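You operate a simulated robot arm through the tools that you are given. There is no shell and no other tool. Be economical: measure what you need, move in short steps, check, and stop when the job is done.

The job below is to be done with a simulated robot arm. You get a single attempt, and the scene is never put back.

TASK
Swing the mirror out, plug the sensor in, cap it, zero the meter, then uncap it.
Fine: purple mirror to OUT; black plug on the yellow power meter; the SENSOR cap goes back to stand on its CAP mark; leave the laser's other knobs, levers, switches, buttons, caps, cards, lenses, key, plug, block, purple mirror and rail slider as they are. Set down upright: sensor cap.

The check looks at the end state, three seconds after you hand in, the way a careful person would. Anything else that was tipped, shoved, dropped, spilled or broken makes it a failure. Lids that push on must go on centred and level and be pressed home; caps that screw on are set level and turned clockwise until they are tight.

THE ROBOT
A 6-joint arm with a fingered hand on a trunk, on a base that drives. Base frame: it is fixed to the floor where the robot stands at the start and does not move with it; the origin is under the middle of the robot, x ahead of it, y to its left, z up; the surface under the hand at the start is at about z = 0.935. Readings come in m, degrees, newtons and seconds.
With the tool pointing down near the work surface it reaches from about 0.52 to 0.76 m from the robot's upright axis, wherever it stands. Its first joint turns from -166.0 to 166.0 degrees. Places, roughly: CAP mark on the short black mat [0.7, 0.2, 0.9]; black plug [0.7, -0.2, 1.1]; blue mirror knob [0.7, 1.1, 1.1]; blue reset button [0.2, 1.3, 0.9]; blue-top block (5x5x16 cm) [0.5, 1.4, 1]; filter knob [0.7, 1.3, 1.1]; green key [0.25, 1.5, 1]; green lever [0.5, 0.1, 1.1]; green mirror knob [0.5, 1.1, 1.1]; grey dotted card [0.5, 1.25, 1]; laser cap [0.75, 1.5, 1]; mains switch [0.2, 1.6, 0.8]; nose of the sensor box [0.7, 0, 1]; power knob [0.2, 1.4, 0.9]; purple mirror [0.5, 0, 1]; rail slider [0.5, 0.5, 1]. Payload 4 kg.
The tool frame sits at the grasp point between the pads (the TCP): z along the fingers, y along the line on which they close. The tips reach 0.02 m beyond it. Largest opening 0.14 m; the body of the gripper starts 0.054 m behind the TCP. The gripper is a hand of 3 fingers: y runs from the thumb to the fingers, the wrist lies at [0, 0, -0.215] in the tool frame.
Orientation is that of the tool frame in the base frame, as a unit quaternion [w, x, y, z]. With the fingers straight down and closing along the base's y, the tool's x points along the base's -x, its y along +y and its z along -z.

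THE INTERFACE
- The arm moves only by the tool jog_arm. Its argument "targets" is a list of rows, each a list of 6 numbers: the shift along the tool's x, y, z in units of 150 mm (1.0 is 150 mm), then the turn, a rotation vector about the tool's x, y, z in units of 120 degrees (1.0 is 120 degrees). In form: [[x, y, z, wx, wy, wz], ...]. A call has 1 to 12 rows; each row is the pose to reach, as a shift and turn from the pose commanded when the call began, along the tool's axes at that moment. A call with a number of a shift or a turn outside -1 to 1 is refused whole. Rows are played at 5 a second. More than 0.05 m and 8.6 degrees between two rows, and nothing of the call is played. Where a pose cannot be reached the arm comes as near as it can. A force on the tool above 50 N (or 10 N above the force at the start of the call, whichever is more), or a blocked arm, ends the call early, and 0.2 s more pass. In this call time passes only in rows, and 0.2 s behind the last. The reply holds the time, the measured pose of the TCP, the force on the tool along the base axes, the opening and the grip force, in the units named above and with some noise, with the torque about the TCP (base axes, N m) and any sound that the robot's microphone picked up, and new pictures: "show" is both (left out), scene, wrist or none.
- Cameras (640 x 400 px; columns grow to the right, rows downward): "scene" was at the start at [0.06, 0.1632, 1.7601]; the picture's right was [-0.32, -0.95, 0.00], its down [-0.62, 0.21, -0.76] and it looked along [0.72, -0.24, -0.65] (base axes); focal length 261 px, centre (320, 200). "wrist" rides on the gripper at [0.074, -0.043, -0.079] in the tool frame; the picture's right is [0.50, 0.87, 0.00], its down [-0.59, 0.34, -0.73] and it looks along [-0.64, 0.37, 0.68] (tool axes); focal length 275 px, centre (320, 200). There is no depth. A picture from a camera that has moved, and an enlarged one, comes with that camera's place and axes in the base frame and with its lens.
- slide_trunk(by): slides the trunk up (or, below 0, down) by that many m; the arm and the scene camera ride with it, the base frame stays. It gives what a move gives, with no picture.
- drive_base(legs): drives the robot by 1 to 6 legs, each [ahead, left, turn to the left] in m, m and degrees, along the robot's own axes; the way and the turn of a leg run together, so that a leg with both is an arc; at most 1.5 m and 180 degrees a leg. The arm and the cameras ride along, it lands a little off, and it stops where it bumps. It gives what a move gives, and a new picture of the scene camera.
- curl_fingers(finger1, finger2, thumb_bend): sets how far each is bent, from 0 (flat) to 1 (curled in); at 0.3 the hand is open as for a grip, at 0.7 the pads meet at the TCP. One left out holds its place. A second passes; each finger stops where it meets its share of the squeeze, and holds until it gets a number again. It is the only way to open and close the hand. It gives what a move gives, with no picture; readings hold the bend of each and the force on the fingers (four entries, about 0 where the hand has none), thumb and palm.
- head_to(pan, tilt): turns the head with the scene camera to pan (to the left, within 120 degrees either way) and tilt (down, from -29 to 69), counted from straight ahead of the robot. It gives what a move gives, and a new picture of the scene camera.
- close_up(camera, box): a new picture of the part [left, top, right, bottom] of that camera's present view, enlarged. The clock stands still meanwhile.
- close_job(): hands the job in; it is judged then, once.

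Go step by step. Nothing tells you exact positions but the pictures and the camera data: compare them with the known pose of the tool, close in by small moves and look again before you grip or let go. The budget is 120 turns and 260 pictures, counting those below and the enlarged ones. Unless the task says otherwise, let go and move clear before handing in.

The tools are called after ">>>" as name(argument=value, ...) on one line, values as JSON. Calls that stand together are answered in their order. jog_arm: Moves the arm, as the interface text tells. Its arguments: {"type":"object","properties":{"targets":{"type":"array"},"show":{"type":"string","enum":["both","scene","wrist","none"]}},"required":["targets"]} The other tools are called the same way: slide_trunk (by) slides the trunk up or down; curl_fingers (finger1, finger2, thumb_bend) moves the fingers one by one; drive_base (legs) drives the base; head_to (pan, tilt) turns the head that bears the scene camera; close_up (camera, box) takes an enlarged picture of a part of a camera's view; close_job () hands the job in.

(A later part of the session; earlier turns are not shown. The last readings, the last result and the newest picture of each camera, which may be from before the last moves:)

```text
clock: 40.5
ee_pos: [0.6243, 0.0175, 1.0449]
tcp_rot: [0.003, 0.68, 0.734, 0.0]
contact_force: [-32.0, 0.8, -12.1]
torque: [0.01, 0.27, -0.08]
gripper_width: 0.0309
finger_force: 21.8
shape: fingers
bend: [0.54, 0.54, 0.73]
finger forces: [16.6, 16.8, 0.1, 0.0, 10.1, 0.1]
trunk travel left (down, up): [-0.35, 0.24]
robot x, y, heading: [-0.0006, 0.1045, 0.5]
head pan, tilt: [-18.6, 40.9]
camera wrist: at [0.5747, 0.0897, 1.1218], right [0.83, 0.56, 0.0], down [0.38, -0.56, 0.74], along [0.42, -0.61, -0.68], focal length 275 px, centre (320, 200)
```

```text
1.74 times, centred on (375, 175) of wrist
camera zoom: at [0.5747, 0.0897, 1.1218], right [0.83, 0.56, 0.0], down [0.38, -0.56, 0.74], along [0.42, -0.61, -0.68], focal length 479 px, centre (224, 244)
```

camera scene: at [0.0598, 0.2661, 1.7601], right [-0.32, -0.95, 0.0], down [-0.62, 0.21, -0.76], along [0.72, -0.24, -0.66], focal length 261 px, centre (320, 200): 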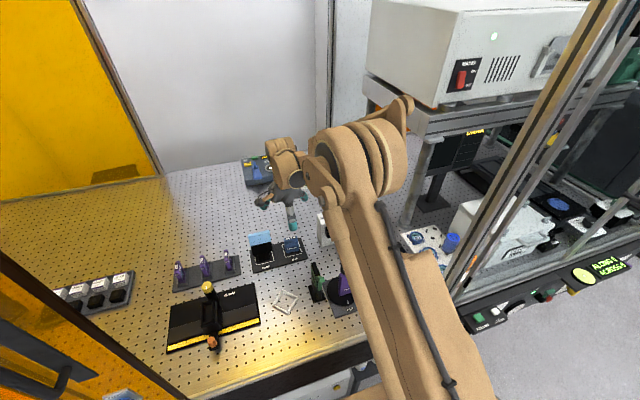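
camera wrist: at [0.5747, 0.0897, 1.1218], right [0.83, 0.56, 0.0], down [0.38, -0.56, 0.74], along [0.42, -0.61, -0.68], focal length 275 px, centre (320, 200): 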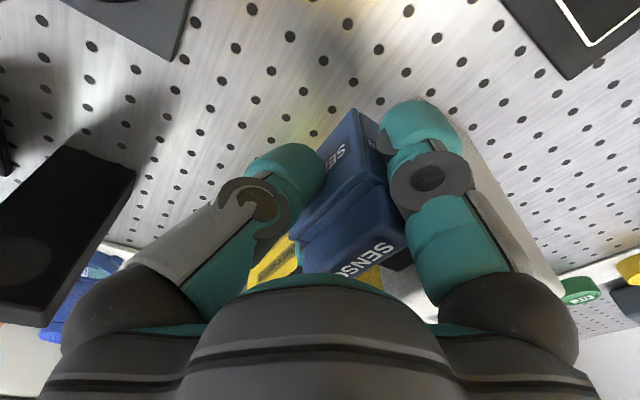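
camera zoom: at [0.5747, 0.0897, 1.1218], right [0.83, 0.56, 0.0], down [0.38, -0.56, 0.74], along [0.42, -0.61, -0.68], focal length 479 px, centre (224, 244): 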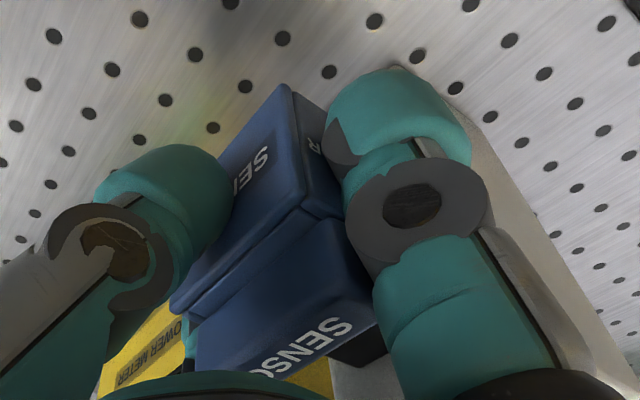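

The cap rim met the nose early: 32 N, with the torque suggesting contact at the top edge. I'll back off and re-measure the cap in the hand.

>>> jog_arm(targets=[[0.002, -0.03, 0, 0, 0, 0], [0.011, -0.13, 0, 0, 0, 0], [0.02, -0.25, -0.2, 0, 0, 0], [-0.2, -0.4, -0.45, 0, 0, 0], [-0.5, -0.6, -0.66, 0, 0, 0]], show="wrist")

>>> close_up(camera="wrist", box=[270, 90, 430, 290])

>>> close_up(camera="wrist", box=[420, 0, 640, 130])

>>> close_up(camera="wrist", box=[290, 90, 380, 180])

```text
refused: row 4 steps farther than a row can; nothing moved
```

```text
2.00 times, centred on (350, 190) of wrist
camera zoom: at [0.5747, 0.0897, 1.1218], right [0.83, 0.56, 0.0], down [0.38, -0.56, 0.74], along [0.42, -0.61, -0.68], focal length 551 px, centre (260, 220)
```

zoom: 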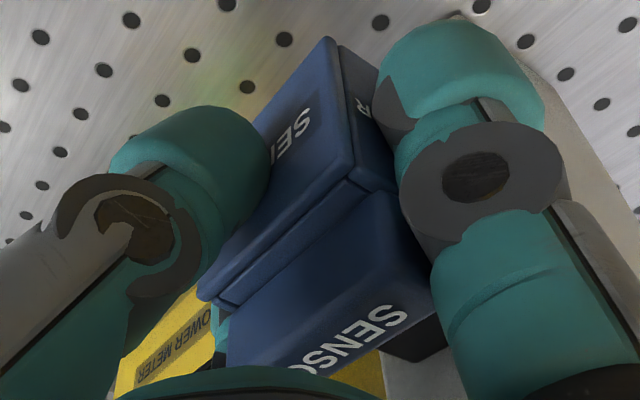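

```text
2.91 times, centred on (530, 65) of wrist
camera zoom: at [0.5747, 0.0897, 1.1218], right [0.83, 0.56, 0.0], down [0.38, -0.56, 0.74], along [0.42, -0.61, -0.68], focal length 801 px, centre (-291, 593)
```

zoom: 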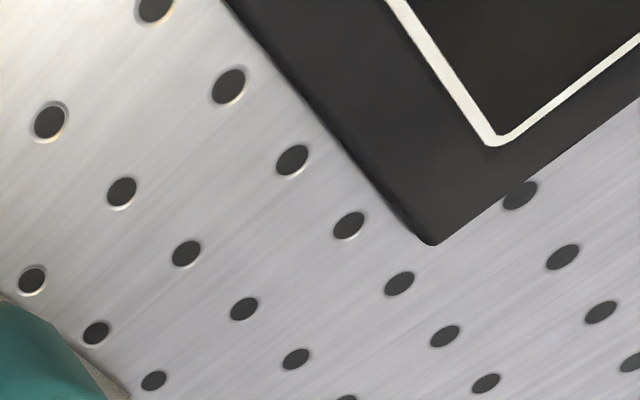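

```text
4.44 times, centred on (335, 135) of wrist
camera zoom: at [0.5747, 0.0897, 1.1218], right [0.83, 0.56, 0.0], down [0.38, -0.56, 0.74], along [0.42, -0.61, -0.68], focal length 1224 px, centre (253, 489)
```

zoom: 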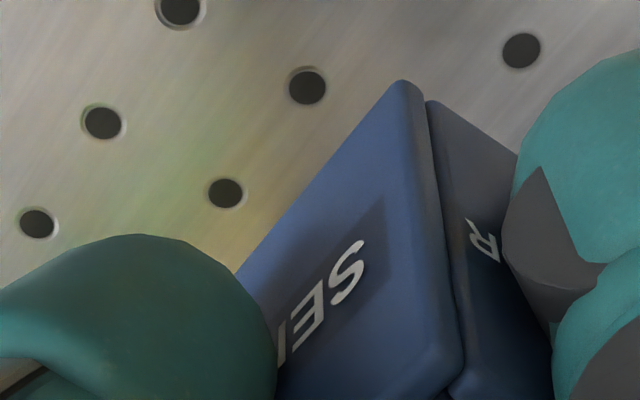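

The cap tilted slightly with its top pushed back, so the rim seems to be catching the nose's top edge. I'll retract and rise, then turn the opening toward the head camera to see its real shape.

>>> jog_arm(targets=[[0.002, -0.03, 0, 0, 0, 0], [0.011, -0.13, 0, 0, 0, 0], [0.02, -0.25, -0.2, 0, 0, 0], [0.02, -0.3, -0.5, 0, 0, 0], [0.02, -0.3, -0.8, 0, 0, 0], [0.02, -0.3, -1.0, 0, 0, 0]], show="none")

>>> jog_arm(targets=[[0, 0, 0, 0, 0, -0.065], [0, 0, 0, 0, 0, -0.13], [0, 0, 0, 0, 0, -0.195], [0, 0, 0, 0, 0, -0.26], [0, 0, 0, 0, 0, -0.325], [0, 0, 0, 0, 0, -0.39], [0, 0, 0, 0, 0, -0.455], [0, 0, 0, 0, 0, -0.52], [0, 0, 0, 0, 0, -0.585], [0, 0, 0, 0, 0, -0.65], [0, 0, 0, 0, 0, -0.715], [0, 0, 0, 0, 0, -0.78]], show="none")

>>> jog_arm(targets=[[0, 0, 0, 0, 0, -0.065], [0, 0, 0, 0, 0, -0.13], [0, 0, 0, 0, 0, -0.195], [0, 0, 0, 0, 0, -0.26]], show="scene")

>>> close_up(camera="scene", box=[290, 140, 390, 220])

```text
clock: 41.9
ee_pos: [0.5816, 0.0146, 1.1924]
tcp_rot: [0.003, 0.679, 0.734, 0.0]
contact_force: [0.1, 0.0, 0.5]
torque: [0.03, 0.0, -0.06]
gripper_width: 0.0306
finger_force: 16.4
shape: fingers
bend: [0.54, 0.54, 0.73]
finger forces: [13.0, 12.7, 0.1, 0.0, 6.5, 0.0]
trunk travel left (down, up): [-0.35, 0.24]
robot x, y, heading: [-0.0019, 0.1014, 0.5]
head pan, tilt: [-18.6, 40.9]
```

```text
clock: 44.5
ee_pos: [0.5821, 0.0178, 1.1919]
tcp_rot: [0.002, -0.071, 0.997, -0.001]
contact_force: [-0.5, 0.9, -1.1]
torque: [0.0, -0.01, -0.01]
gripper_width: 0.0303
finger_force: 15.2
shape: fingers
bend: [0.54, 0.54, 0.73]
finger forces: [12.3, 11.8, 0.0, 0.1, 6.6, 0.0]
trunk travel left (down, up): [-0.35, 0.24]
robot x, y, heading: [-0.001, 0.1012, 0.2]
head pan, tilt: [-18.6, 40.9]
```

```text
clock: 45.5
ee_pos: [0.5831, 0.0197, 1.1926]
tcp_rot: [0.002, -0.337, 0.942, -0.002]
contact_force: [0.7, 1.1, -0.4]
torque: [0.0, -0.03, 0.02]
gripper_width: 0.0305
finger_force: 15.4
shape: fingers
bend: [0.54, 0.54, 0.73]
finger forces: [12.0, 11.6, 0.0, 0.0, 6.6, 0.0]
trunk travel left (down, up): [-0.35, 0.24]
robot x, y, heading: [-0.0007, 0.0995, 0.3]
head pan, tilt: [-18.6, 40.9]
camera scene: at [0.0594, 0.2657, 1.7601], right [-0.32, -0.95, 0.0], down [-0.62, 0.21, -0.76], along [0.72, -0.24, -0.66], focal length 261 px, centre (320, 200)
```

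scene: 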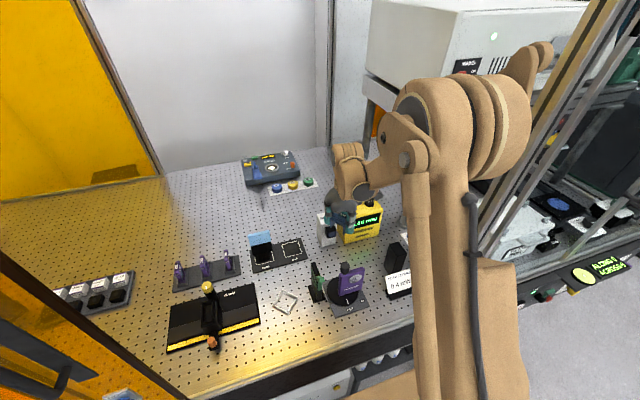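

```text
5.00 times, centred on (340, 180) of scene
camera zoom: at [0.0594, 0.2657, 1.7601], right [-0.32, -0.95, 0.0], down [-0.62, 0.21, -0.76], along [0.72, -0.24, -0.66], focal length 1307 px, centre (220, 300)
```

zoom: 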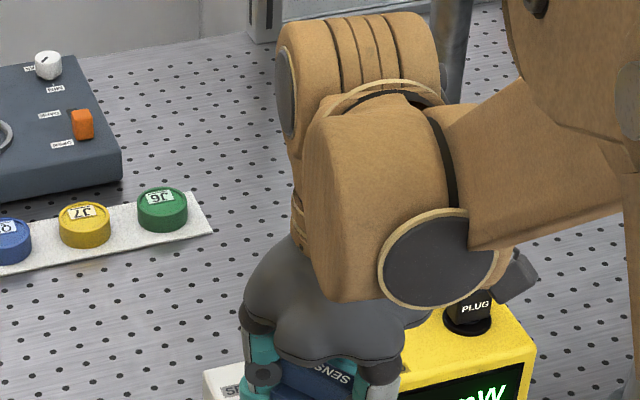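

>>> close_up(camera="scene", box=[325, 200, 375, 240])

```text
10.00 times, centred on (350, 220) of scene
camera zoom: at [0.0594, 0.2657, 1.7601], right [-0.32, -0.95, 0.0], down [-0.62, 0.21, -0.76], along [0.72, -0.24, -0.66], focal length 2614 px, centre (20, 0)
```

zoom: 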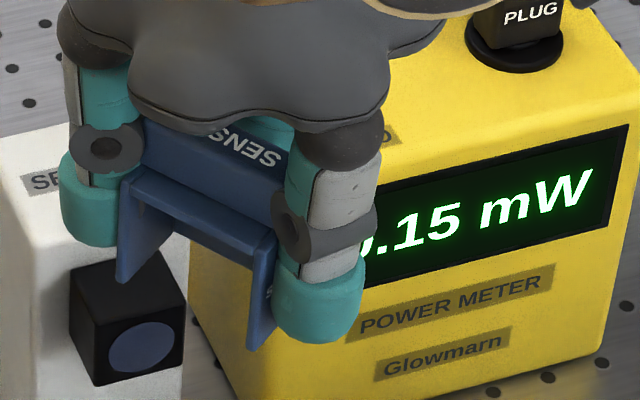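

>>> close_up(camera="scene", box=[329, 212, 354, 236])

```text
16.00 times, centred on (342, 224) of scene
camera zoom: at [0.0594, 0.2657, 1.7601], right [-0.32, -0.95, 0.0], down [-0.62, 0.21, -0.76], along [0.72, -0.24, -0.66], focal length 4182 px, centre (-24, -184)
```

zoom: 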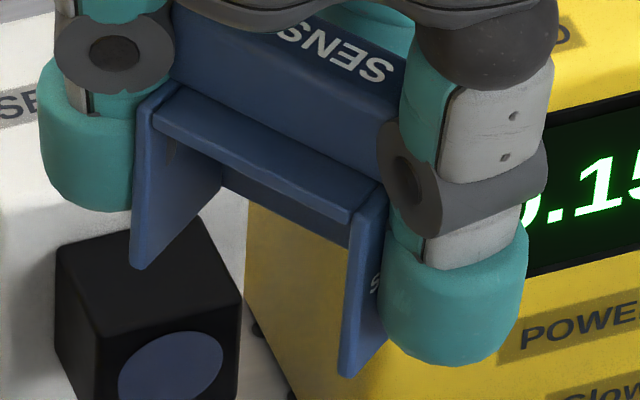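

Now it's clear: the cap is a hood with a front plate, top and two side walls, open at the back and bottom. It goes over the nose from above. I'll turn the hand back to its previous yaw.

>>> jog_arm(targets=[[0, 0, 0, 0, 0, 0.065], [0, 0, 0, 0, 0, 0.13], [0, 0, 0, 0, 0, 0.195], [0, 0, 0, 0, 0, 0.26], [0, 0, 0, 0, 0, 0.325], [0, 0, 0, 0, 0, 0.39], [0, 0, 0, 0, 0, 0.455], [0, 0, 0, 0, 0, 0.52], [0, 0, 0, 0, 0, 0.585], [0, 0, 0, 0, 0, 0.65], [0, 0, 0, 0, 0, 0.715], [0, 0, 0, 0, 0, 0.78]], show="none")

>>> jog_arm(targets=[[0, 0, 0, 0, 0, 0.065], [0, 0, 0, 0, 0, 0.13], [0, 0, 0, 0, 0, 0.195], [0, 0, 0, 0, 0, 0.26]], show="wrist")

>>> close_up(camera="wrist", box=[290, 90, 380, 180])

```text
clock: 48.1
ee_pos: [0.5829, 0.019, 1.1924]
tcp_rot: [0.002, 0.458, 0.889, -0.001]
contact_force: [0.2, 1.1, -0.2]
torque: [0.01, -0.02, 0.01]
gripper_width: 0.0305
finger_force: 13.5
shape: fingers
bend: [0.54, 0.54, 0.74]
finger forces: [11.5, 11.0, 0.0, 0.0, 6.6, 0.0]
trunk travel left (down, up): [-0.35, 0.24]
robot x, y, heading: [0.0006, 0.0993, 0.3]
head pan, tilt: [-18.6, 40.9]
```

```text
clock: 49.1
ee_pos: [0.5821, 0.019, 1.1918]
tcp_rot: [0.002, 0.68, 0.733, 0.0]
contact_force: [-0.2, -0.7, 0.3]
torque: [0.0, 0.0, 0.02]
gripper_width: 0.0307
finger_force: 14.1
shape: fingers
bend: [0.54, 0.54, 0.74]
finger forces: [11.3, 10.7, 0.0, 0.1, 6.7, 0.0]
trunk travel left (down, up): [-0.35, 0.24]
robot x, y, heading: [-0.0007, 0.1015, 0.4]
head pan, tilt: [-18.6, 40.9]
camera wrist: at [0.5338, 0.0902, 1.2698], right [0.83, 0.56, 0.0], down [0.38, -0.56, 0.74], along [0.42, -0.61, -0.68], focal length 275 px, centre (320, 200)
```

wrist: 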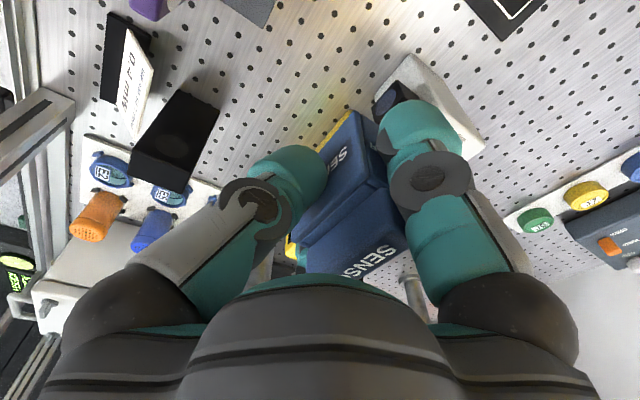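

```text
4.44 times, centred on (335, 135) of wrist
camera zoom: at [0.5338, 0.0902, 1.2698], right [0.83, 0.56, 0.0], down [0.38, -0.56, 0.74], along [0.42, -0.61, -0.68], focal length 1224 px, centre (253, 489)
```

zoom: 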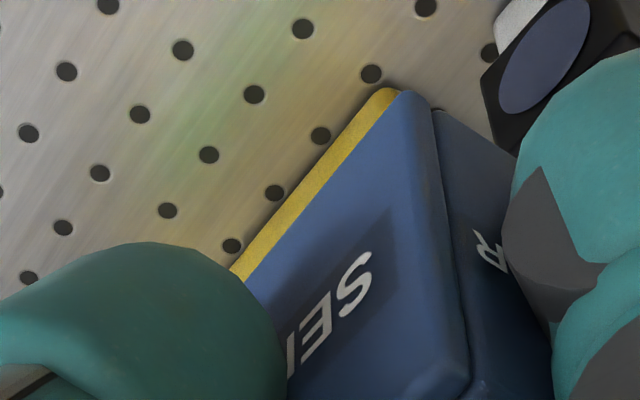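

Turned back. I'll move over the nose, staying slightly in front, then descend to just above it.

>>> jog_arm(targets=[[-0.01, 0.15, 0.05, 0, 0, 0], [-0.02, 0.3, 0.15, 0, 0, 0], [-0.031, 0.4445, 0.3, 0, 0, 0], [-0.031, 0.4445, 0.5, 0, 0, 0], [-0.031, 0.4445, 0.58, 0, 0, 0]], show="wrist")

>>> close_up(camera="wrist", box=[270, 60, 480, 290])

>>> close_up(camera="scene", box=[310, 180, 370, 240])

```text
clock: 50.3
ee_pos: [0.6529, 0.0177, 1.1052]
tcp_rot: [0.002, 0.679, 0.734, 0.0]
contact_force: [-0.1, -0.1, -0.7]
torque: [0.01, 0.0, 0.01]
gripper_width: 0.0303
finger_force: 14.4
shape: fingers
bend: [0.54, 0.54, 0.74]
finger forces: [11.2, 10.7, 0.0, 0.0, 6.7, 0.1]
trunk travel left (down, up): [-0.35, 0.24]
robot x, y, heading: [0.0005, 0.104, 0.1]
head pan, tilt: [-18.6, 40.9]
camera wrist: at [0.6022, 0.0903, 1.1831], right [0.82, 0.57, 0.0], down [0.38, -0.56, 0.74], along [0.42, -0.61, -0.68], focal length 275 px, centre (320, 200)
```

wrist: 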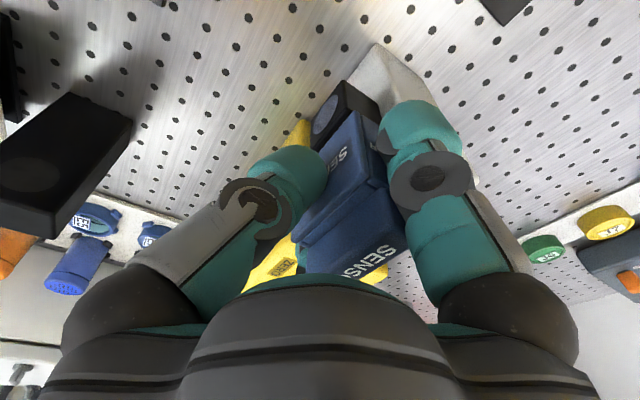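

```text
1.74 times, centred on (375, 175) of wrist
camera zoom: at [0.6022, 0.0903, 1.1831], right [0.82, 0.57, 0.0], down [0.38, -0.56, 0.74], along [0.42, -0.61, -0.68], focal length 479 px, centre (224, 244)
```

zoom: 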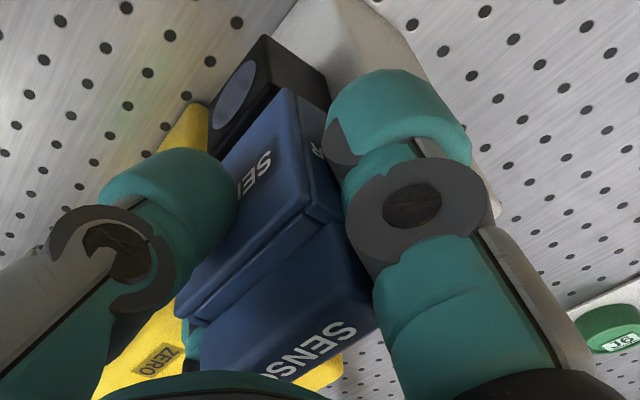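

```text
6.67 times, centred on (340, 210) of scene
camera zoom: at [0.06, 0.2657, 1.7601], right [-0.32, -0.95, 0.0], down [-0.62, 0.21, -0.76], along [0.72, -0.24, -0.66], focal length 1742 px, centre (187, 133)
```

zoom: 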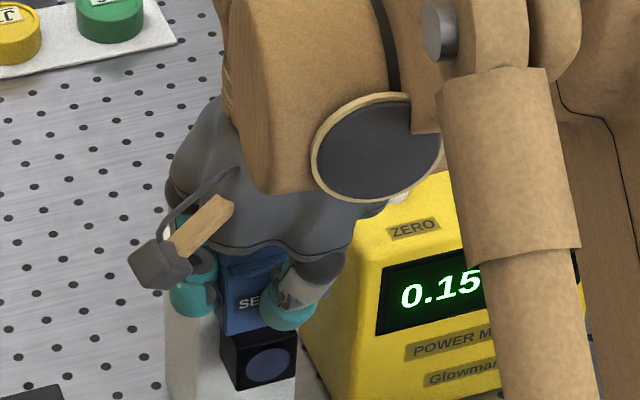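

The cap is aligned in y to about 1 mm. I'll shift it 5 mm back so the front plate clears the nose, then lower until nearly touching.

>>> jog_arm(targets=[[-0.004, -0.034, 0, 0, 0, 0], [-0.004, -0.034, 0.12, 0, 0, 0], [-0.004, -0.034, 0.24, 0, 0, 0], [-0.004, -0.034, 0.35, 0, 0, 0]], show="wrist")

>>> close_up(camera="scene", box=[310, 190, 370, 250])

>>> close_up(camera="wrist", box=[270, 60, 480, 290])

```text
clock: 51.3
ee_pos: [0.6452, 0.0182, 1.0531]
tcp_rot: [0.003, 0.68, 0.734, 0.0]
contact_force: [-0.4, 0.2, -0.7]
torque: [0.04, 0.03, 0.0]
gripper_width: 0.0303
finger_force: 14.4
shape: fingers
bend: [0.54, 0.54, 0.74]
finger forces: [11.3, 10.7, 0.0, 0.0, 6.7, 0.1]
trunk travel left (down, up): [-0.35, 0.24]
robot x, y, heading: [0.0007, 0.1036, 0.1]
head pan, tilt: [-18.6, 40.9]
camera wrist: at [0.5962, 0.0894, 1.1301], right [0.82, 0.57, 0.0], down [0.38, -0.56, 0.74], along [0.42, -0.61, -0.68], focal length 275 px, centre (320, 200)
```

wrist: 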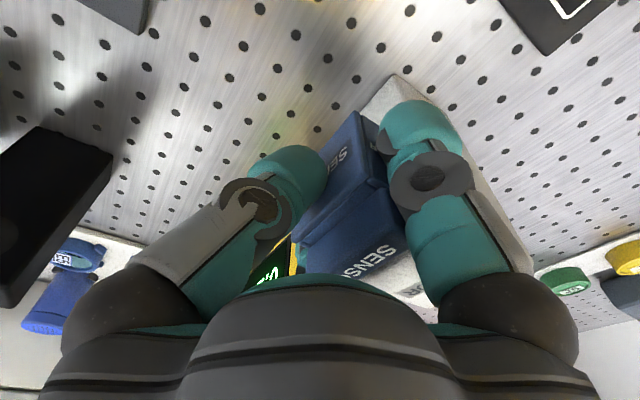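

```text
6.67 times, centred on (340, 220) of scene
camera zoom: at [0.0603, 0.2656, 1.7601], right [-0.32, -0.95, 0.0], down [-0.62, 0.21, -0.76], along [0.72, -0.24, -0.66], focal length 1742 px, centre (187, 67)
```

zoom: 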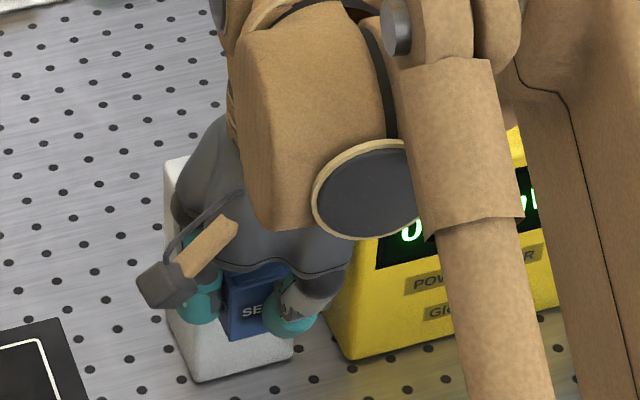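

```text
1.74 times, centred on (375, 175) of wrist
camera zoom: at [0.5962, 0.0894, 1.1301], right [0.82, 0.57, 0.0], down [0.38, -0.56, 0.74], along [0.42, -0.61, -0.68], focal length 479 px, centre (224, 244)
```

zoom: 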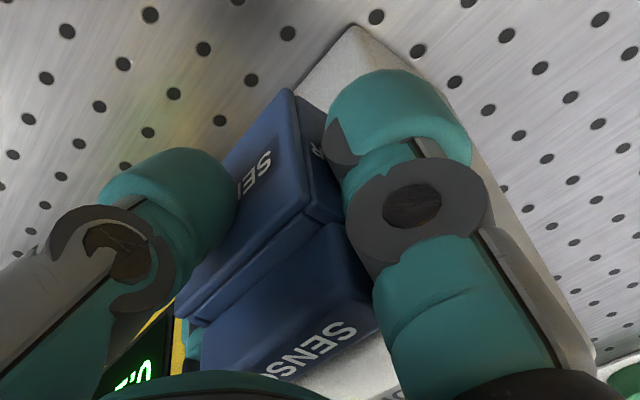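

No contact, and the hood is around the nose. I'll lower gently until the top plate rests on the nose.

>>> jog_arm(targets=[[0, 0, 0.03, 0, 0, 0], [0, 0, 0.05, 0, 0, 0], [0, 0, 0.065, 0, 0, 0]], show="none")

```text
clock: 52.1
ee_pos: [0.643, 0.0163, 1.0439]
tcp_rot: [0.003, 0.68, 0.734, 0.001]
contact_force: [-3.9, -0.4, 24.2]
torque: [0.05, -0.33, -0.04]
gripper_width: 0.0293
finger_force: 18.4
shape: fingers
bend: [0.54, 0.54, 0.76]
finger forces: [14.0, 12.7, 0.1, 0.0, 11.5, 0.1]
trunk travel left (down, up): [-0.35, 0.24]
robot x, y, heading: [-0.0014, 0.1022, -0.2]
head pan, tilt: [-18.6, 40.9]
```

The top plate rests on the nose. I'll ease up 1 mm and slide it toward the box until the front plate meets the nose.

>>> jog_arm(targets=[[0, 0, -0.008, 0, 0, 0], [-0.0011, 0.013, -0.008, 0, 0, 0], [-0.0022, 0.027, -0.008, 0, 0, 0], [-0.0033, 0.04, -0.008, 0, 0, 0]], show="none")

>>> close_up(camera="wrist", box=[270, 60, 480, 290])

```text
clock: 53.1
ee_pos: [0.6484, 0.0184, 1.0461]
tcp_rot: [0.003, 0.679, 0.734, 0.0]
contact_force: [-16.4, 0.3, 3.4]
torque: [0.03, 0.25, -0.22]
gripper_width: 0.0293
finger_force: 20.9
shape: fingers
bend: [0.54, 0.54, 0.76]
finger forces: [13.9, 14.3, 0.0, 0.0, 13.5, 0.0]
trunk travel left (down, up): [-0.35, 0.24]
robot x, y, heading: [-0.0018, 0.1015, 0.2]
head pan, tilt: [-18.6, 40.9]
```

```text
1.74 times, centred on (375, 175) of wrist
camera zoom: at [0.5999, 0.0892, 1.1233], right [0.83, 0.56, 0.0], down [0.38, -0.56, 0.74], along [0.42, -0.61, -0.68], focal length 479 px, centre (224, 244)
```

zoom: 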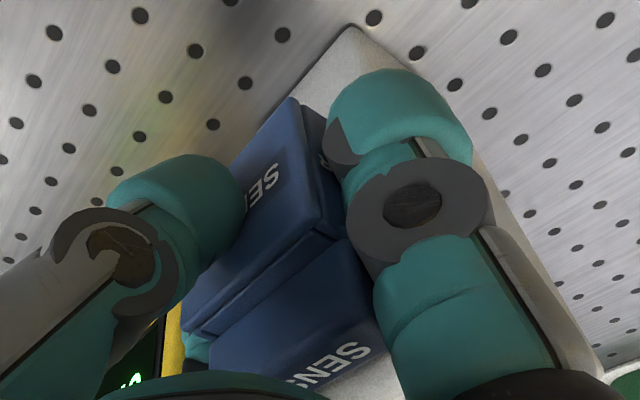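

The front plate is touching the nose: the force acts at mid-nose height, slightly on the right side. I'll press a touch more, forward and down, then check.

>>> jog_arm(targets=[[-0.0006, 0.007, 0.004, 0, 0, 0], [-0.0011, 0.013, 0.008, 0, 0, 0]], show="none")

>>> close_up(camera="wrist", box=[290, 90, 380, 180])

>>> close_up(camera="scene", box=[315, 195, 365, 240])

```text
clock: 53.7
ee_pos: [0.6491, 0.0173, 1.0462]
tcp_rot: [0.003, 0.679, 0.734, 0.002]
contact_force: [-26.5, -0.1, 3.8]
torque: [0.04, 0.28, -0.32]
gripper_width: 0.0298
finger_force: 23.5
shape: fingers
bend: [0.54, 0.54, 0.76]
finger forces: [14.8, 17.2, 0.0, 0.0, 15.6, 0.1]
trunk travel left (down, up): [-0.35, 0.24]
robot x, y, heading: [-0.0016, 0.1013, 0.1]
head pan, tilt: [-18.6, 40.9]
```

```text
4.44 times, centred on (335, 135) of wrist
camera zoom: at [0.6004, 0.089, 1.1232], right [0.83, 0.56, 0.0], down [0.38, -0.56, 0.74], along [0.42, -0.61, -0.67], focal length 1224 px, centre (253, 489)
```

zoom: 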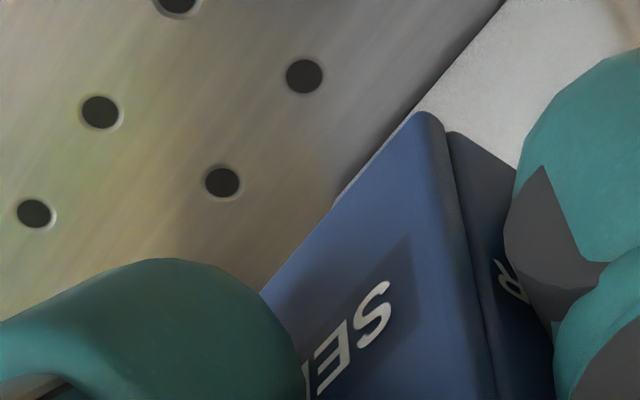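

```text
8.89 times, centred on (340, 218) of scene
camera zoom: at [0.0541, 0.2657, 1.7603], right [-0.32, -0.95, 0.0], down [-0.62, 0.21, -0.76], along [0.72, -0.24, -0.65], focal length 2323 px, centre (142, 44)
```

zoom: 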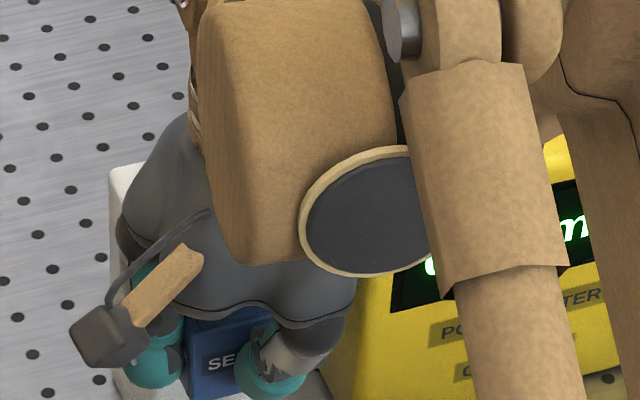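

Firm contact. I'll lower a bit to rest the weight on the nose, then open the hand a little.

>>> jog_arm(targets=[[0, -0.006, 0.01, 0, 0, 0], [0, -0.006, 0.02, 0, 0, 0]], show="none")

>>> curl_fingers(finger1=0.5, finger2=0.5, thumb_bend=0.66)

>>> close_up(camera="wrist", box=[270, 60, 480, 290])

```text
clock: 54.3
ee_pos: [0.6476, 0.0173, 1.0436]
tcp_rot: [0.004, 0.679, 0.734, 0.002]
contact_force: [-13.1, -2.3, 34.3]
torque: [-0.04, -0.35, -0.24]
gripper_width: 0.029
finger_force: 24.4
shape: fingers
bend: [0.54, 0.54, 0.76]
finger forces: [14.4, 17.6, 0.0, 0.0, 15.1, 0.1]
trunk travel left (down, up): [-0.35, 0.24]
robot x, y, heading: [-0.0012, 0.1033, -0.1]
head pan, tilt: [-18.6, 40.9]
```

```text
clock: 55.3
ee_pos: [0.6526, 0.0192, 1.04]
tcp_rot: [0.001, 0.68, 0.733, 0.001]
contact_force: [-3.0, -1.1, -0.7]
torque: [0.08, 0.01, -0.15]
gripper_width: 0.0412
finger_force: 2.0
shape: fingers
bend: [0.5, 0.5, 0.66]
finger forces: [0.0, 3.7, 0.0, 0.0, 0.1, 0.0]
trunk travel left (down, up): [-0.35, 0.24]
robot x, y, heading: [0.0026, 0.1016, 0.2]
head pan, tilt: [-18.6, 40.9]
```

```text
1.74 times, centred on (375, 175) of wrist
camera zoom: at [0.6027, 0.0891, 1.1181], right [0.82, 0.57, 0.0], down [0.38, -0.56, 0.74], along [0.42, -0.61, -0.68], focal length 479 px, centre (224, 244)
```

zoom: 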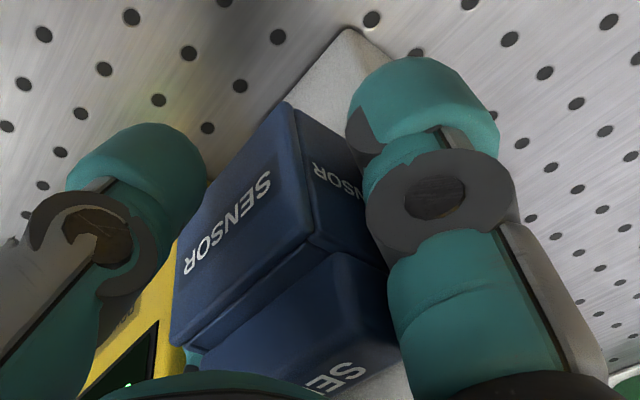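

The cap stays on the nose. I'll open further and rise clear.

>>> curl_fingers(finger1=0.44, finger2=0.44, thumb_bend=0.5)

>>> jog_arm(targets=[[0, 0, -0.1, 0, 0, 0], [0, 0, -0.35, 0, 0, 0], [0, 0, -0.65, 0, 0, 0], [0, 0, -0.95, 0, 0, 0]], show="wrist")

>>> close_up(camera="wrist", box=[280, 30, 440, 160])

>>> close_up(camera="scene", box=[310, 190, 370, 250])

```text
clock: 56.3
ee_pos: [0.652, 0.0193, 1.0388]
tcp_rot: [0.002, 0.679, 0.734, 0.0]
contact_force: [-0.2, 0.0, -0.5]
torque: [-0.03, -0.02, -0.03]
gripper_width: 0.0732
finger_force: 0.6
shape: fingers
bend: [0.44, 0.44, 0.5]
finger forces: [0.0, 0.2, 0.1, 0.0, 0.0, 0.0]
trunk travel left (down, up): [-0.35, 0.24]
robot x, y, heading: [-0.0037, 0.1019, -0.1]
head pan, tilt: [-18.6, 40.9]
```

```text
clock: 57.3
ee_pos: [0.6505, 0.019, 1.1826]
tcp_rot: [0.003, 0.68, 0.733, 0.0]
contact_force: [-0.1, -0.7, -0.1]
torque: [0.02, 0.01, -0.02]
gripper_width: 0.0731
finger_force: 0.0
shape: fingers
bend: [0.44, 0.44, 0.5]
finger forces: [0.0, 0.0, 0.0, 0.0, 0.0, 0.0]
trunk travel left (down, up): [-0.35, 0.24]
robot x, y, heading: [0.0001, 0.1029, 0.1]
head pan, tilt: [-18.6, 40.9]
camera wrist: at [0.6021, 0.0905, 1.261], right [0.82, 0.57, 0.0], down [0.38, -0.56, 0.74], along [0.42, -0.61, -0.68], focal length 275 px, centre (320, 200)
```

wrist: 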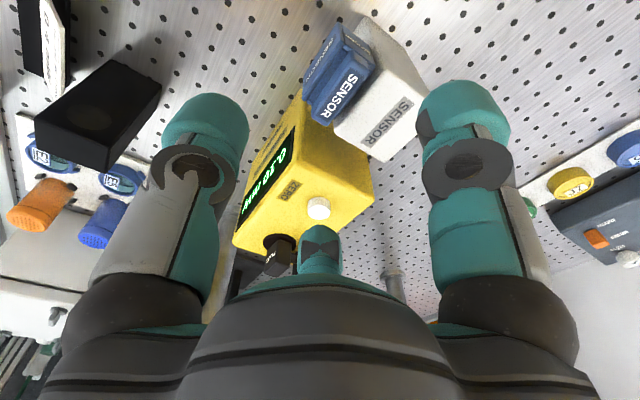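

```text
3.08 times, centred on (360, 95) of wrist
camera zoom: at [0.6021, 0.0905, 1.261], right [0.82, 0.57, 0.0], down [0.38, -0.56, 0.74], along [0.42, -0.61, -0.68], focal length 847 px, centre (197, 523)
```

zoom: 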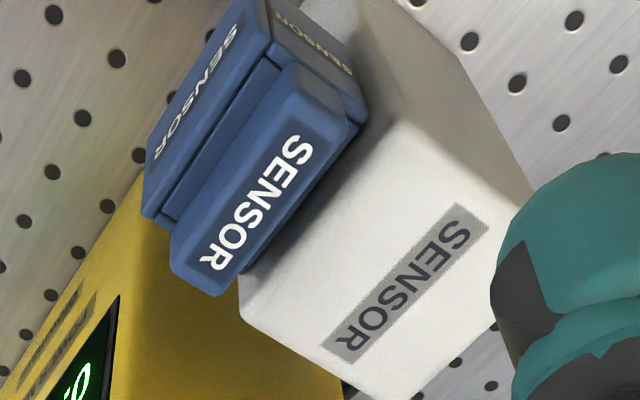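

```text
6.67 times, centred on (340, 220) of scene
camera zoom: at [0.0582, 0.2659, 1.7602], right [-0.32, -0.95, 0.0], down [-0.62, 0.21, -0.76], along [0.72, -0.24, -0.65], focal length 1742 px, centre (187, 67)
```

zoom: 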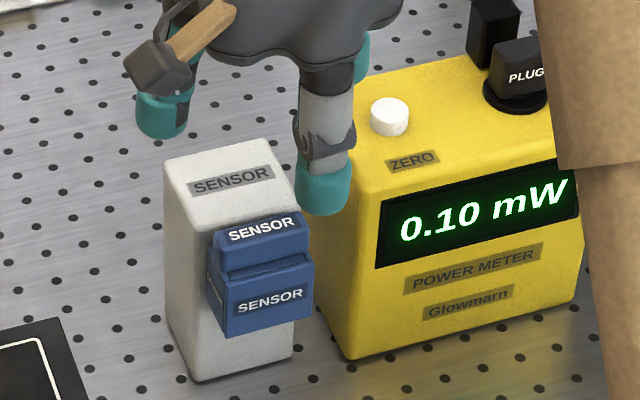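

The cap sits level on the nose, and the meter now reads a 0.10 mW offset. Next comes ZERO: I'll close the fist and hover over the white button at about (0.712, −0.071).

>>> curl_fingers(finger1=0.7, finger2=0.7, thumb_bend=0.7)

>>> jog_arm(targets=[[-0.21, 0.12, 0, 0, 0, 0], [-0.42, 0.24, 0, 0, 0, 0], [-0.632, 0.358, 0, 0, 0, 0], [-0.632, 0.358, 0.2, 0, 0, 0]], show="wrist")

>>> close_up(camera="scene", box=[310, 160, 390, 240])

```text
clock: 58.3
ee_pos: [0.652, 0.0191, 1.1823]
tcp_rot: [0.003, 0.679, 0.734, 0.0]
contact_force: [-0.3, 0.1, -0.9]
torque: [0.02, 0.01, 0.0]
gripper_width: 0.004
finger_force: 0.1
shape: fingers
bend: [0.69, 0.69, 0.7]
finger forces: [0.1, 0.0, 0.0, 0.0, 0.0, 0.0]
trunk travel left (down, up): [-0.35, 0.24]
robot x, y, heading: [-0.0035, 0.1011, 0.1]
head pan, tilt: [-18.6, 40.9]
```

```text
clock: 59.3
ee_pos: [0.7103, -0.0738, 1.1515]
tcp_rot: [0.002, 0.679, 0.734, 0.0]
contact_force: [-0.2, -0.1, 0.9]
torque: [-0.02, -0.03, 0.03]
gripper_width: 0.0039
finger_force: 0.1
shape: fingers
bend: [0.69, 0.69, 0.7]
finger forces: [0.0, 0.0, 0.1, 0.0, 0.0, 0.0]
trunk travel left (down, up): [-0.35, 0.24]
robot x, y, heading: [-0.0035, 0.1022, 0.1]
head pan, tilt: [-18.6, 40.9]
camera wrist: at [0.6621, -0.0013, 1.2298], right [0.82, 0.57, 0.0], down [0.38, -0.56, 0.74], along [0.42, -0.61, -0.68], focal length 275 px, centre (320, 200)
```

wrist: 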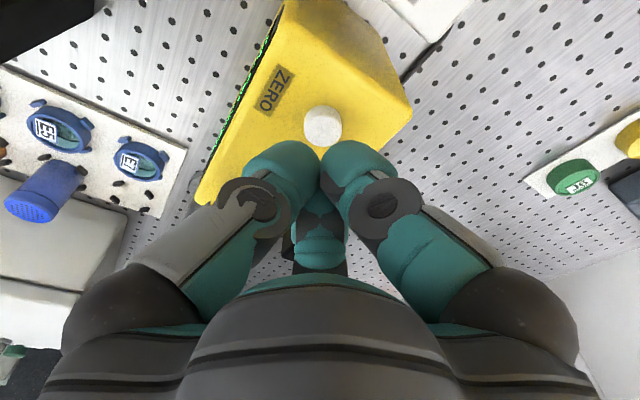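

```text
5.00 times, centred on (350, 200) of scene
camera zoom: at [0.0599, 0.2664, 1.76], right [-0.32, -0.95, 0.0], down [-0.62, 0.21, -0.76], along [0.72, -0.24, -0.66], focal length 1307 px, centre (170, 200)
```

zoom: 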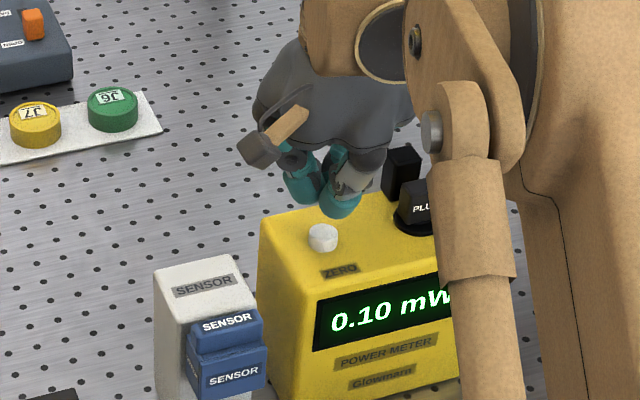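

Nearly over the button; I'll shift 5 mm and press in small steps.

>>> jog_arm(targets=[[0.033, 0, 0.1, 0, 0, 0], [0.033, 0, 0.19, 0, 0, 0], [0.033, 0, 0.22, 0, 0, 0], [0.033, 0, 0.24, 0, 0, 0]], show="none")

>>> close_up(camera="scene", box=[310, 180, 390, 240])

```text
clock: 60.3
ee_pos: [0.7128, -0.0688, 1.1163]
tcp_rot: [0.002, 0.679, 0.734, 0.0]
contact_force: [-0.5, -1.2, 0.4]
torque: [0.0, 0.01, -0.02]
gripper_width: 0.0041
finger_force: 0.0
shape: fingers
bend: [0.69, 0.69, 0.7]
finger forces: [0.0, 0.1, 0.0, 0.1, 0.0, 0.0]
trunk travel left (down, up): [-0.35, 0.24]
robot x, y, heading: [0.0006, 0.105, 0.2]
head pan, tilt: [-18.6, 40.9]
```

```text
6.67 times, centred on (350, 210) of scene
camera zoom: at [0.0595, 0.2655, 1.7601], right [-0.32, -0.95, 0.0], down [-0.62, 0.21, -0.76], along [0.72, -0.24, -0.66], focal length 1742 px, centre (120, 133)
```

zoom: 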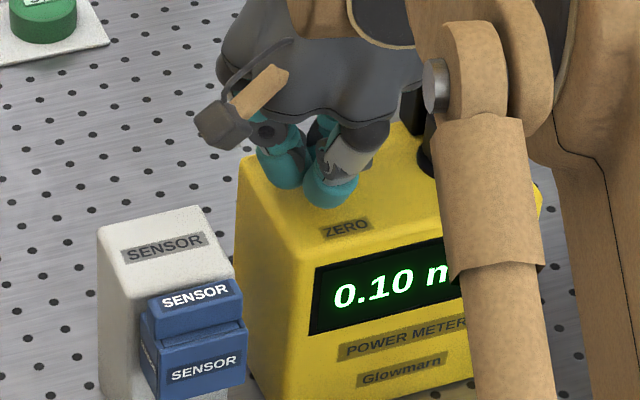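

No contact yet; I'll keep pressing.

>>> jog_arm(targets=[[0, 0, 0.02, 0, 0, 0], [0, 0, 0.04, 0, 0, 0], [0, 0, 0.06, 0, 0, 0], [0, 0, 0.08, 0, 0, 0]], show="none")

>>> close_up(camera="scene", box=[310, 180, 390, 240])

```text
clock: 61.3
ee_pos: [0.7117, -0.0671, 1.1073]
tcp_rot: [0.003, 0.679, 0.734, 0.001]
contact_force: [7.4, -5.0, 27.6]
torque: [-0.38, -0.3, 0.05]
gripper_width: 0.0041
finger_force: 14.7
shape: fingers
bend: [0.69, 0.7, 0.7]
finger forces: [0.1, 30.0, 0.0, 0.0, 0.0, 0.0]
trunk travel left (down, up): [-0.35, 0.24]
robot x, y, heading: [0.0006, 0.1025, 0.3]
head pan, tilt: [-18.6, 40.9]
heard: click
```

```text
6.67 times, centred on (350, 210) of scene
camera zoom: at [0.0576, 0.2656, 1.7605], right [-0.32, -0.95, 0.0], down [-0.62, 0.21, -0.76], along [0.72, -0.24, -0.65], focal length 1742 px, centre (120, 133)
```

zoom: 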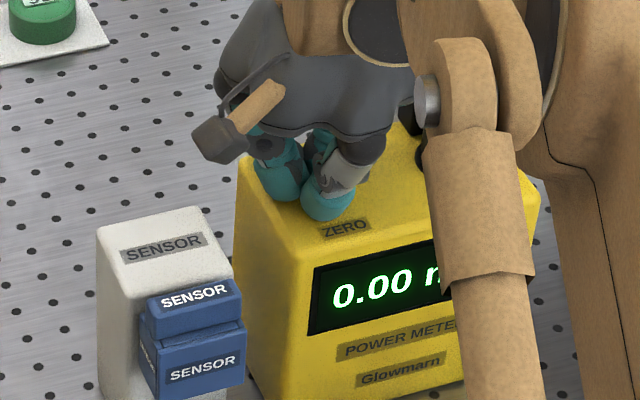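

The button clicked and the meter reads 0.00 mW. I'll lift off, return above the cap and align the hand's yaw to it.

>>> jog_arm(targets=[[0, 0, -0.15, 0, 0, 0], [0, 0, -0.4, 0, 0, 0], [0.15, -0.09, -0.55, 0, 0, 0.014], [0.3, -0.17, -0.55, 0, 0, 0.028], [0.45, -0.26, -0.55, 0, 0, 0.042], [0.614, -0.356, -0.55, 0, 0, 0.055]], show="none")

>>> curl_fingers(finger1=0.42, finger2=0.42, thumb_bend=0.48)

>>> close_up(camera="wrist", box=[240, 0, 440, 160])

>>> close_up(camera="scene", box=[310, 180, 390, 240])

```text
clock: 62.7
ee_pos: [0.6518, 0.0209, 1.1867]
tcp_rot: [0.003, 0.722, 0.692, 0.0]
contact_force: [0.4, -0.2, 0.3]
torque: [-0.02, -0.01, 0.01]
gripper_width: 0.0041
finger_force: 0.1
shape: fingers
bend: [0.69, 0.69, 0.7]
finger forces: [0.0, 0.1, 0.0, 0.1, 0.0, 0.0]
trunk travel left (down, up): [-0.35, 0.24]
robot x, y, heading: [-0.003, 0.1045, 0.2]
head pan, tilt: [-18.6, 40.9]
```

```text
clock: 63.7
ee_pos: [0.6511, 0.0207, 1.1863]
tcp_rot: [0.002, 0.721, 0.693, 0.001]
contact_force: [0.0, -0.2, -0.3]
torque: [-0.03, 0.01, 0.01]
gripper_width: 0.0792
finger_force: 0.0
shape: fingers
bend: [0.42, 0.42, 0.48]
finger forces: [0.0, 0.0, 0.0, 0.0, 0.1, 0.0]
trunk travel left (down, up): [-0.35, 0.24]
robot x, y, heading: [-0.0015, 0.1012, -0.0]
head pan, tilt: [-18.6, 40.9]
```

```text
2.50 times, centred on (340, 80) of wrist
camera zoom: at [0.6111, 0.0977, 1.265], right [0.88, 0.47, 0.0], down [0.31, -0.6, 0.74], along [0.35, -0.65, -0.68], focal length 688 px, centre (270, 500)
```

zoom: 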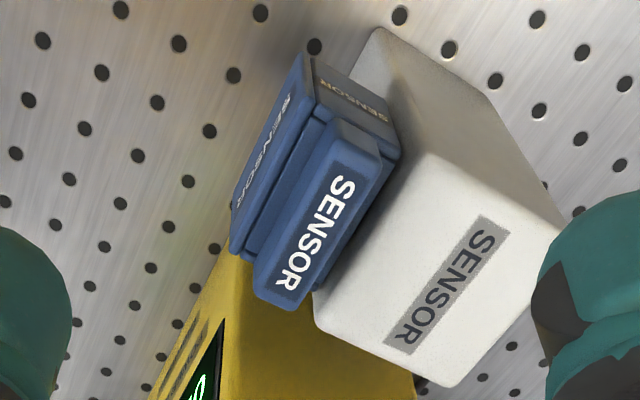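

```text
6.67 times, centred on (350, 210) of scene
camera zoom: at [0.0596, 0.2656, 1.7601], right [-0.32, -0.95, 0.0], down [-0.62, 0.21, -0.76], along [0.72, -0.24, -0.66], focal length 1742 px, centre (120, 133)
```

zoom: 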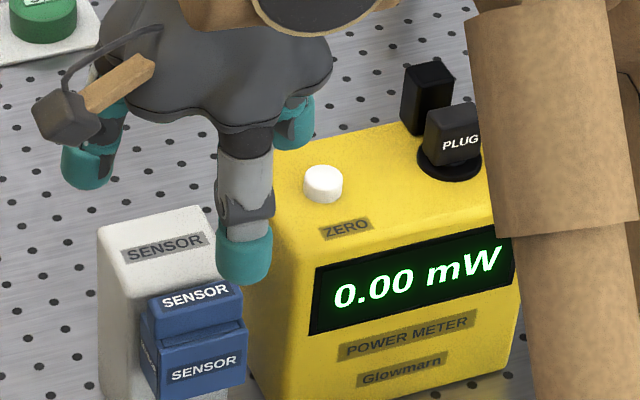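

Ready to regrip. I'll descend around the cap, 2–3 mm further back to stay off the box.

>>> jog_arm(targets=[[0.01, -0.02, 0.25, 0, 0, 0], [0.01, -0.02, 0.5, 0, 0, 0], [0.01, -0.02, 0.75, 0, 0, 0], [0.01, -0.02, 0.86, 0, 0, 0], [0.01, -0.02, 0.97, 0, 0, 0]], show="wrist")

>>> close_up(camera="wrist", box=[230, 60, 470, 290])

```text
clock: 64.5
ee_pos: [0.6469, 0.0259, 1.1064]
tcp_rot: [0.003, 0.719, 0.695, 0.001]
contact_force: [-10.8, 8.5, 34.9]
torque: [-2.19, -0.91, -0.46]
gripper_width: 0.0794
finger_force: 17.8
shape: fingers
bend: [0.42, 0.41, 0.48]
finger forces: [0.1, 35.0, 0.1, 0.0, 0.0, 0.1]
trunk travel left (down, up): [-0.35, 0.24]
robot x, y, heading: [-0.001, 0.0991, 0.2]
head pan, tilt: [-18.6, 40.9]
stopped in row 3: the force on the tool passed its limit at 103 N (the readings are from after the stop); the commanded pose is now the measured one
camera wrist: at [0.6061, 0.1022, 1.1842], right [0.88, 0.47, 0.0], down [0.31, -0.6, 0.74], along [0.35, -0.65, -0.67], focal length 275 px, centre (320, 200)
```

wrist: 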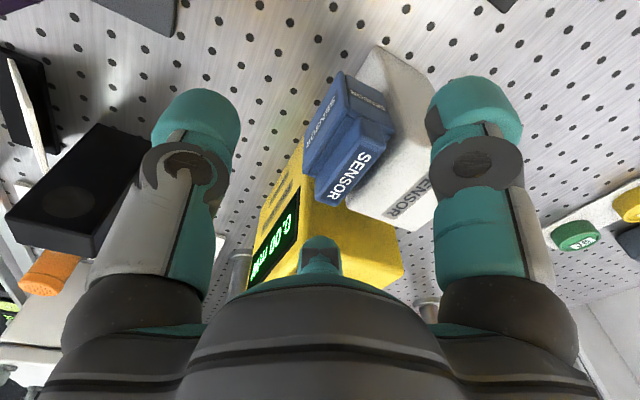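

```text
1.74 times, centred on (350, 175) of wrist
camera zoom: at [0.6061, 0.1022, 1.1842], right [0.88, 0.47, 0.0], down [0.31, -0.6, 0.74], along [0.35, -0.65, -0.67], focal length 479 px, centre (268, 244)
```

zoom: 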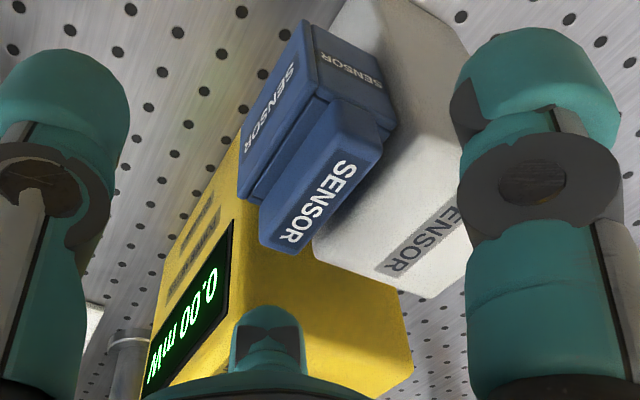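

The right-side finger touched the meter's top edge. I'll back up at once and check that nothing moved.

>>> jog_arm(targets=[[0, 0, -0.1, 0, 0, 0], [0, 0, -0.35, 0, 0, 0], [0, 0, -0.5, 0, 0, 0]], show="none")

>>> close_up(camera="scene", box=[310, 180, 390, 240])

>>> close_up(camera="wrist", box=[240, 0, 440, 160])

```text
clock: 65.2
ee_pos: [0.6519, 0.0237, 1.1777]
tcp_rot: [0.002, 0.72, 0.694, 0.0]
contact_force: [-0.5, -0.1, -0.1]
torque: [0.05, 0.03, 0.0]
gripper_width: 0.0792
finger_force: 0.1
shape: fingers
bend: [0.42, 0.42, 0.48]
finger forces: [0.1, 0.0, 0.0, 0.1, 0.1, 0.0]
trunk travel left (down, up): [-0.35, 0.24]
robot x, y, heading: [0.0022, 0.1034, 0.1]
head pan, tilt: [-18.6, 40.9]
```

```text
6.67 times, centred on (350, 210) of scene
camera zoom: at [0.06, 0.2657, 1.7601], right [-0.32, -0.95, 0.0], down [-0.62, 0.21, -0.76], along [0.72, -0.24, -0.66], focal length 1742 px, centre (120, 133)
```

zoom: 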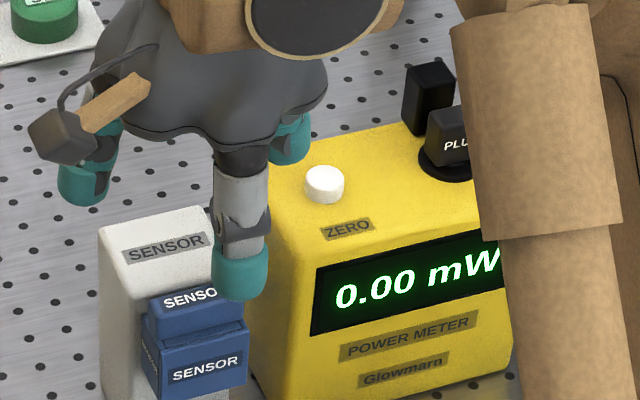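

```text
2.50 times, centred on (340, 80) of wrist
camera zoom: at [0.6101, 0.1006, 1.2558], right [0.88, 0.47, 0.0], down [0.32, -0.6, 0.74], along [0.35, -0.65, -0.68], focal length 688 px, centre (270, 500)
```

zoom: 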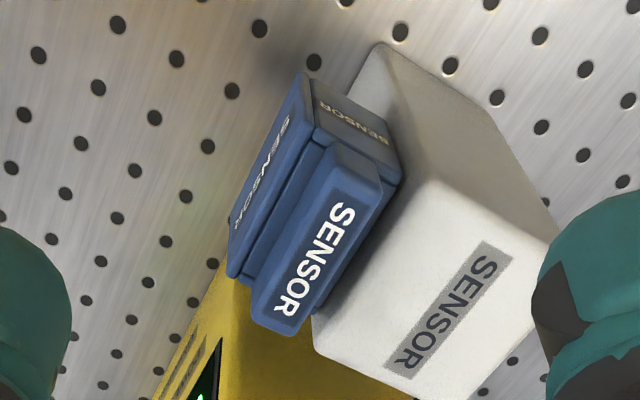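

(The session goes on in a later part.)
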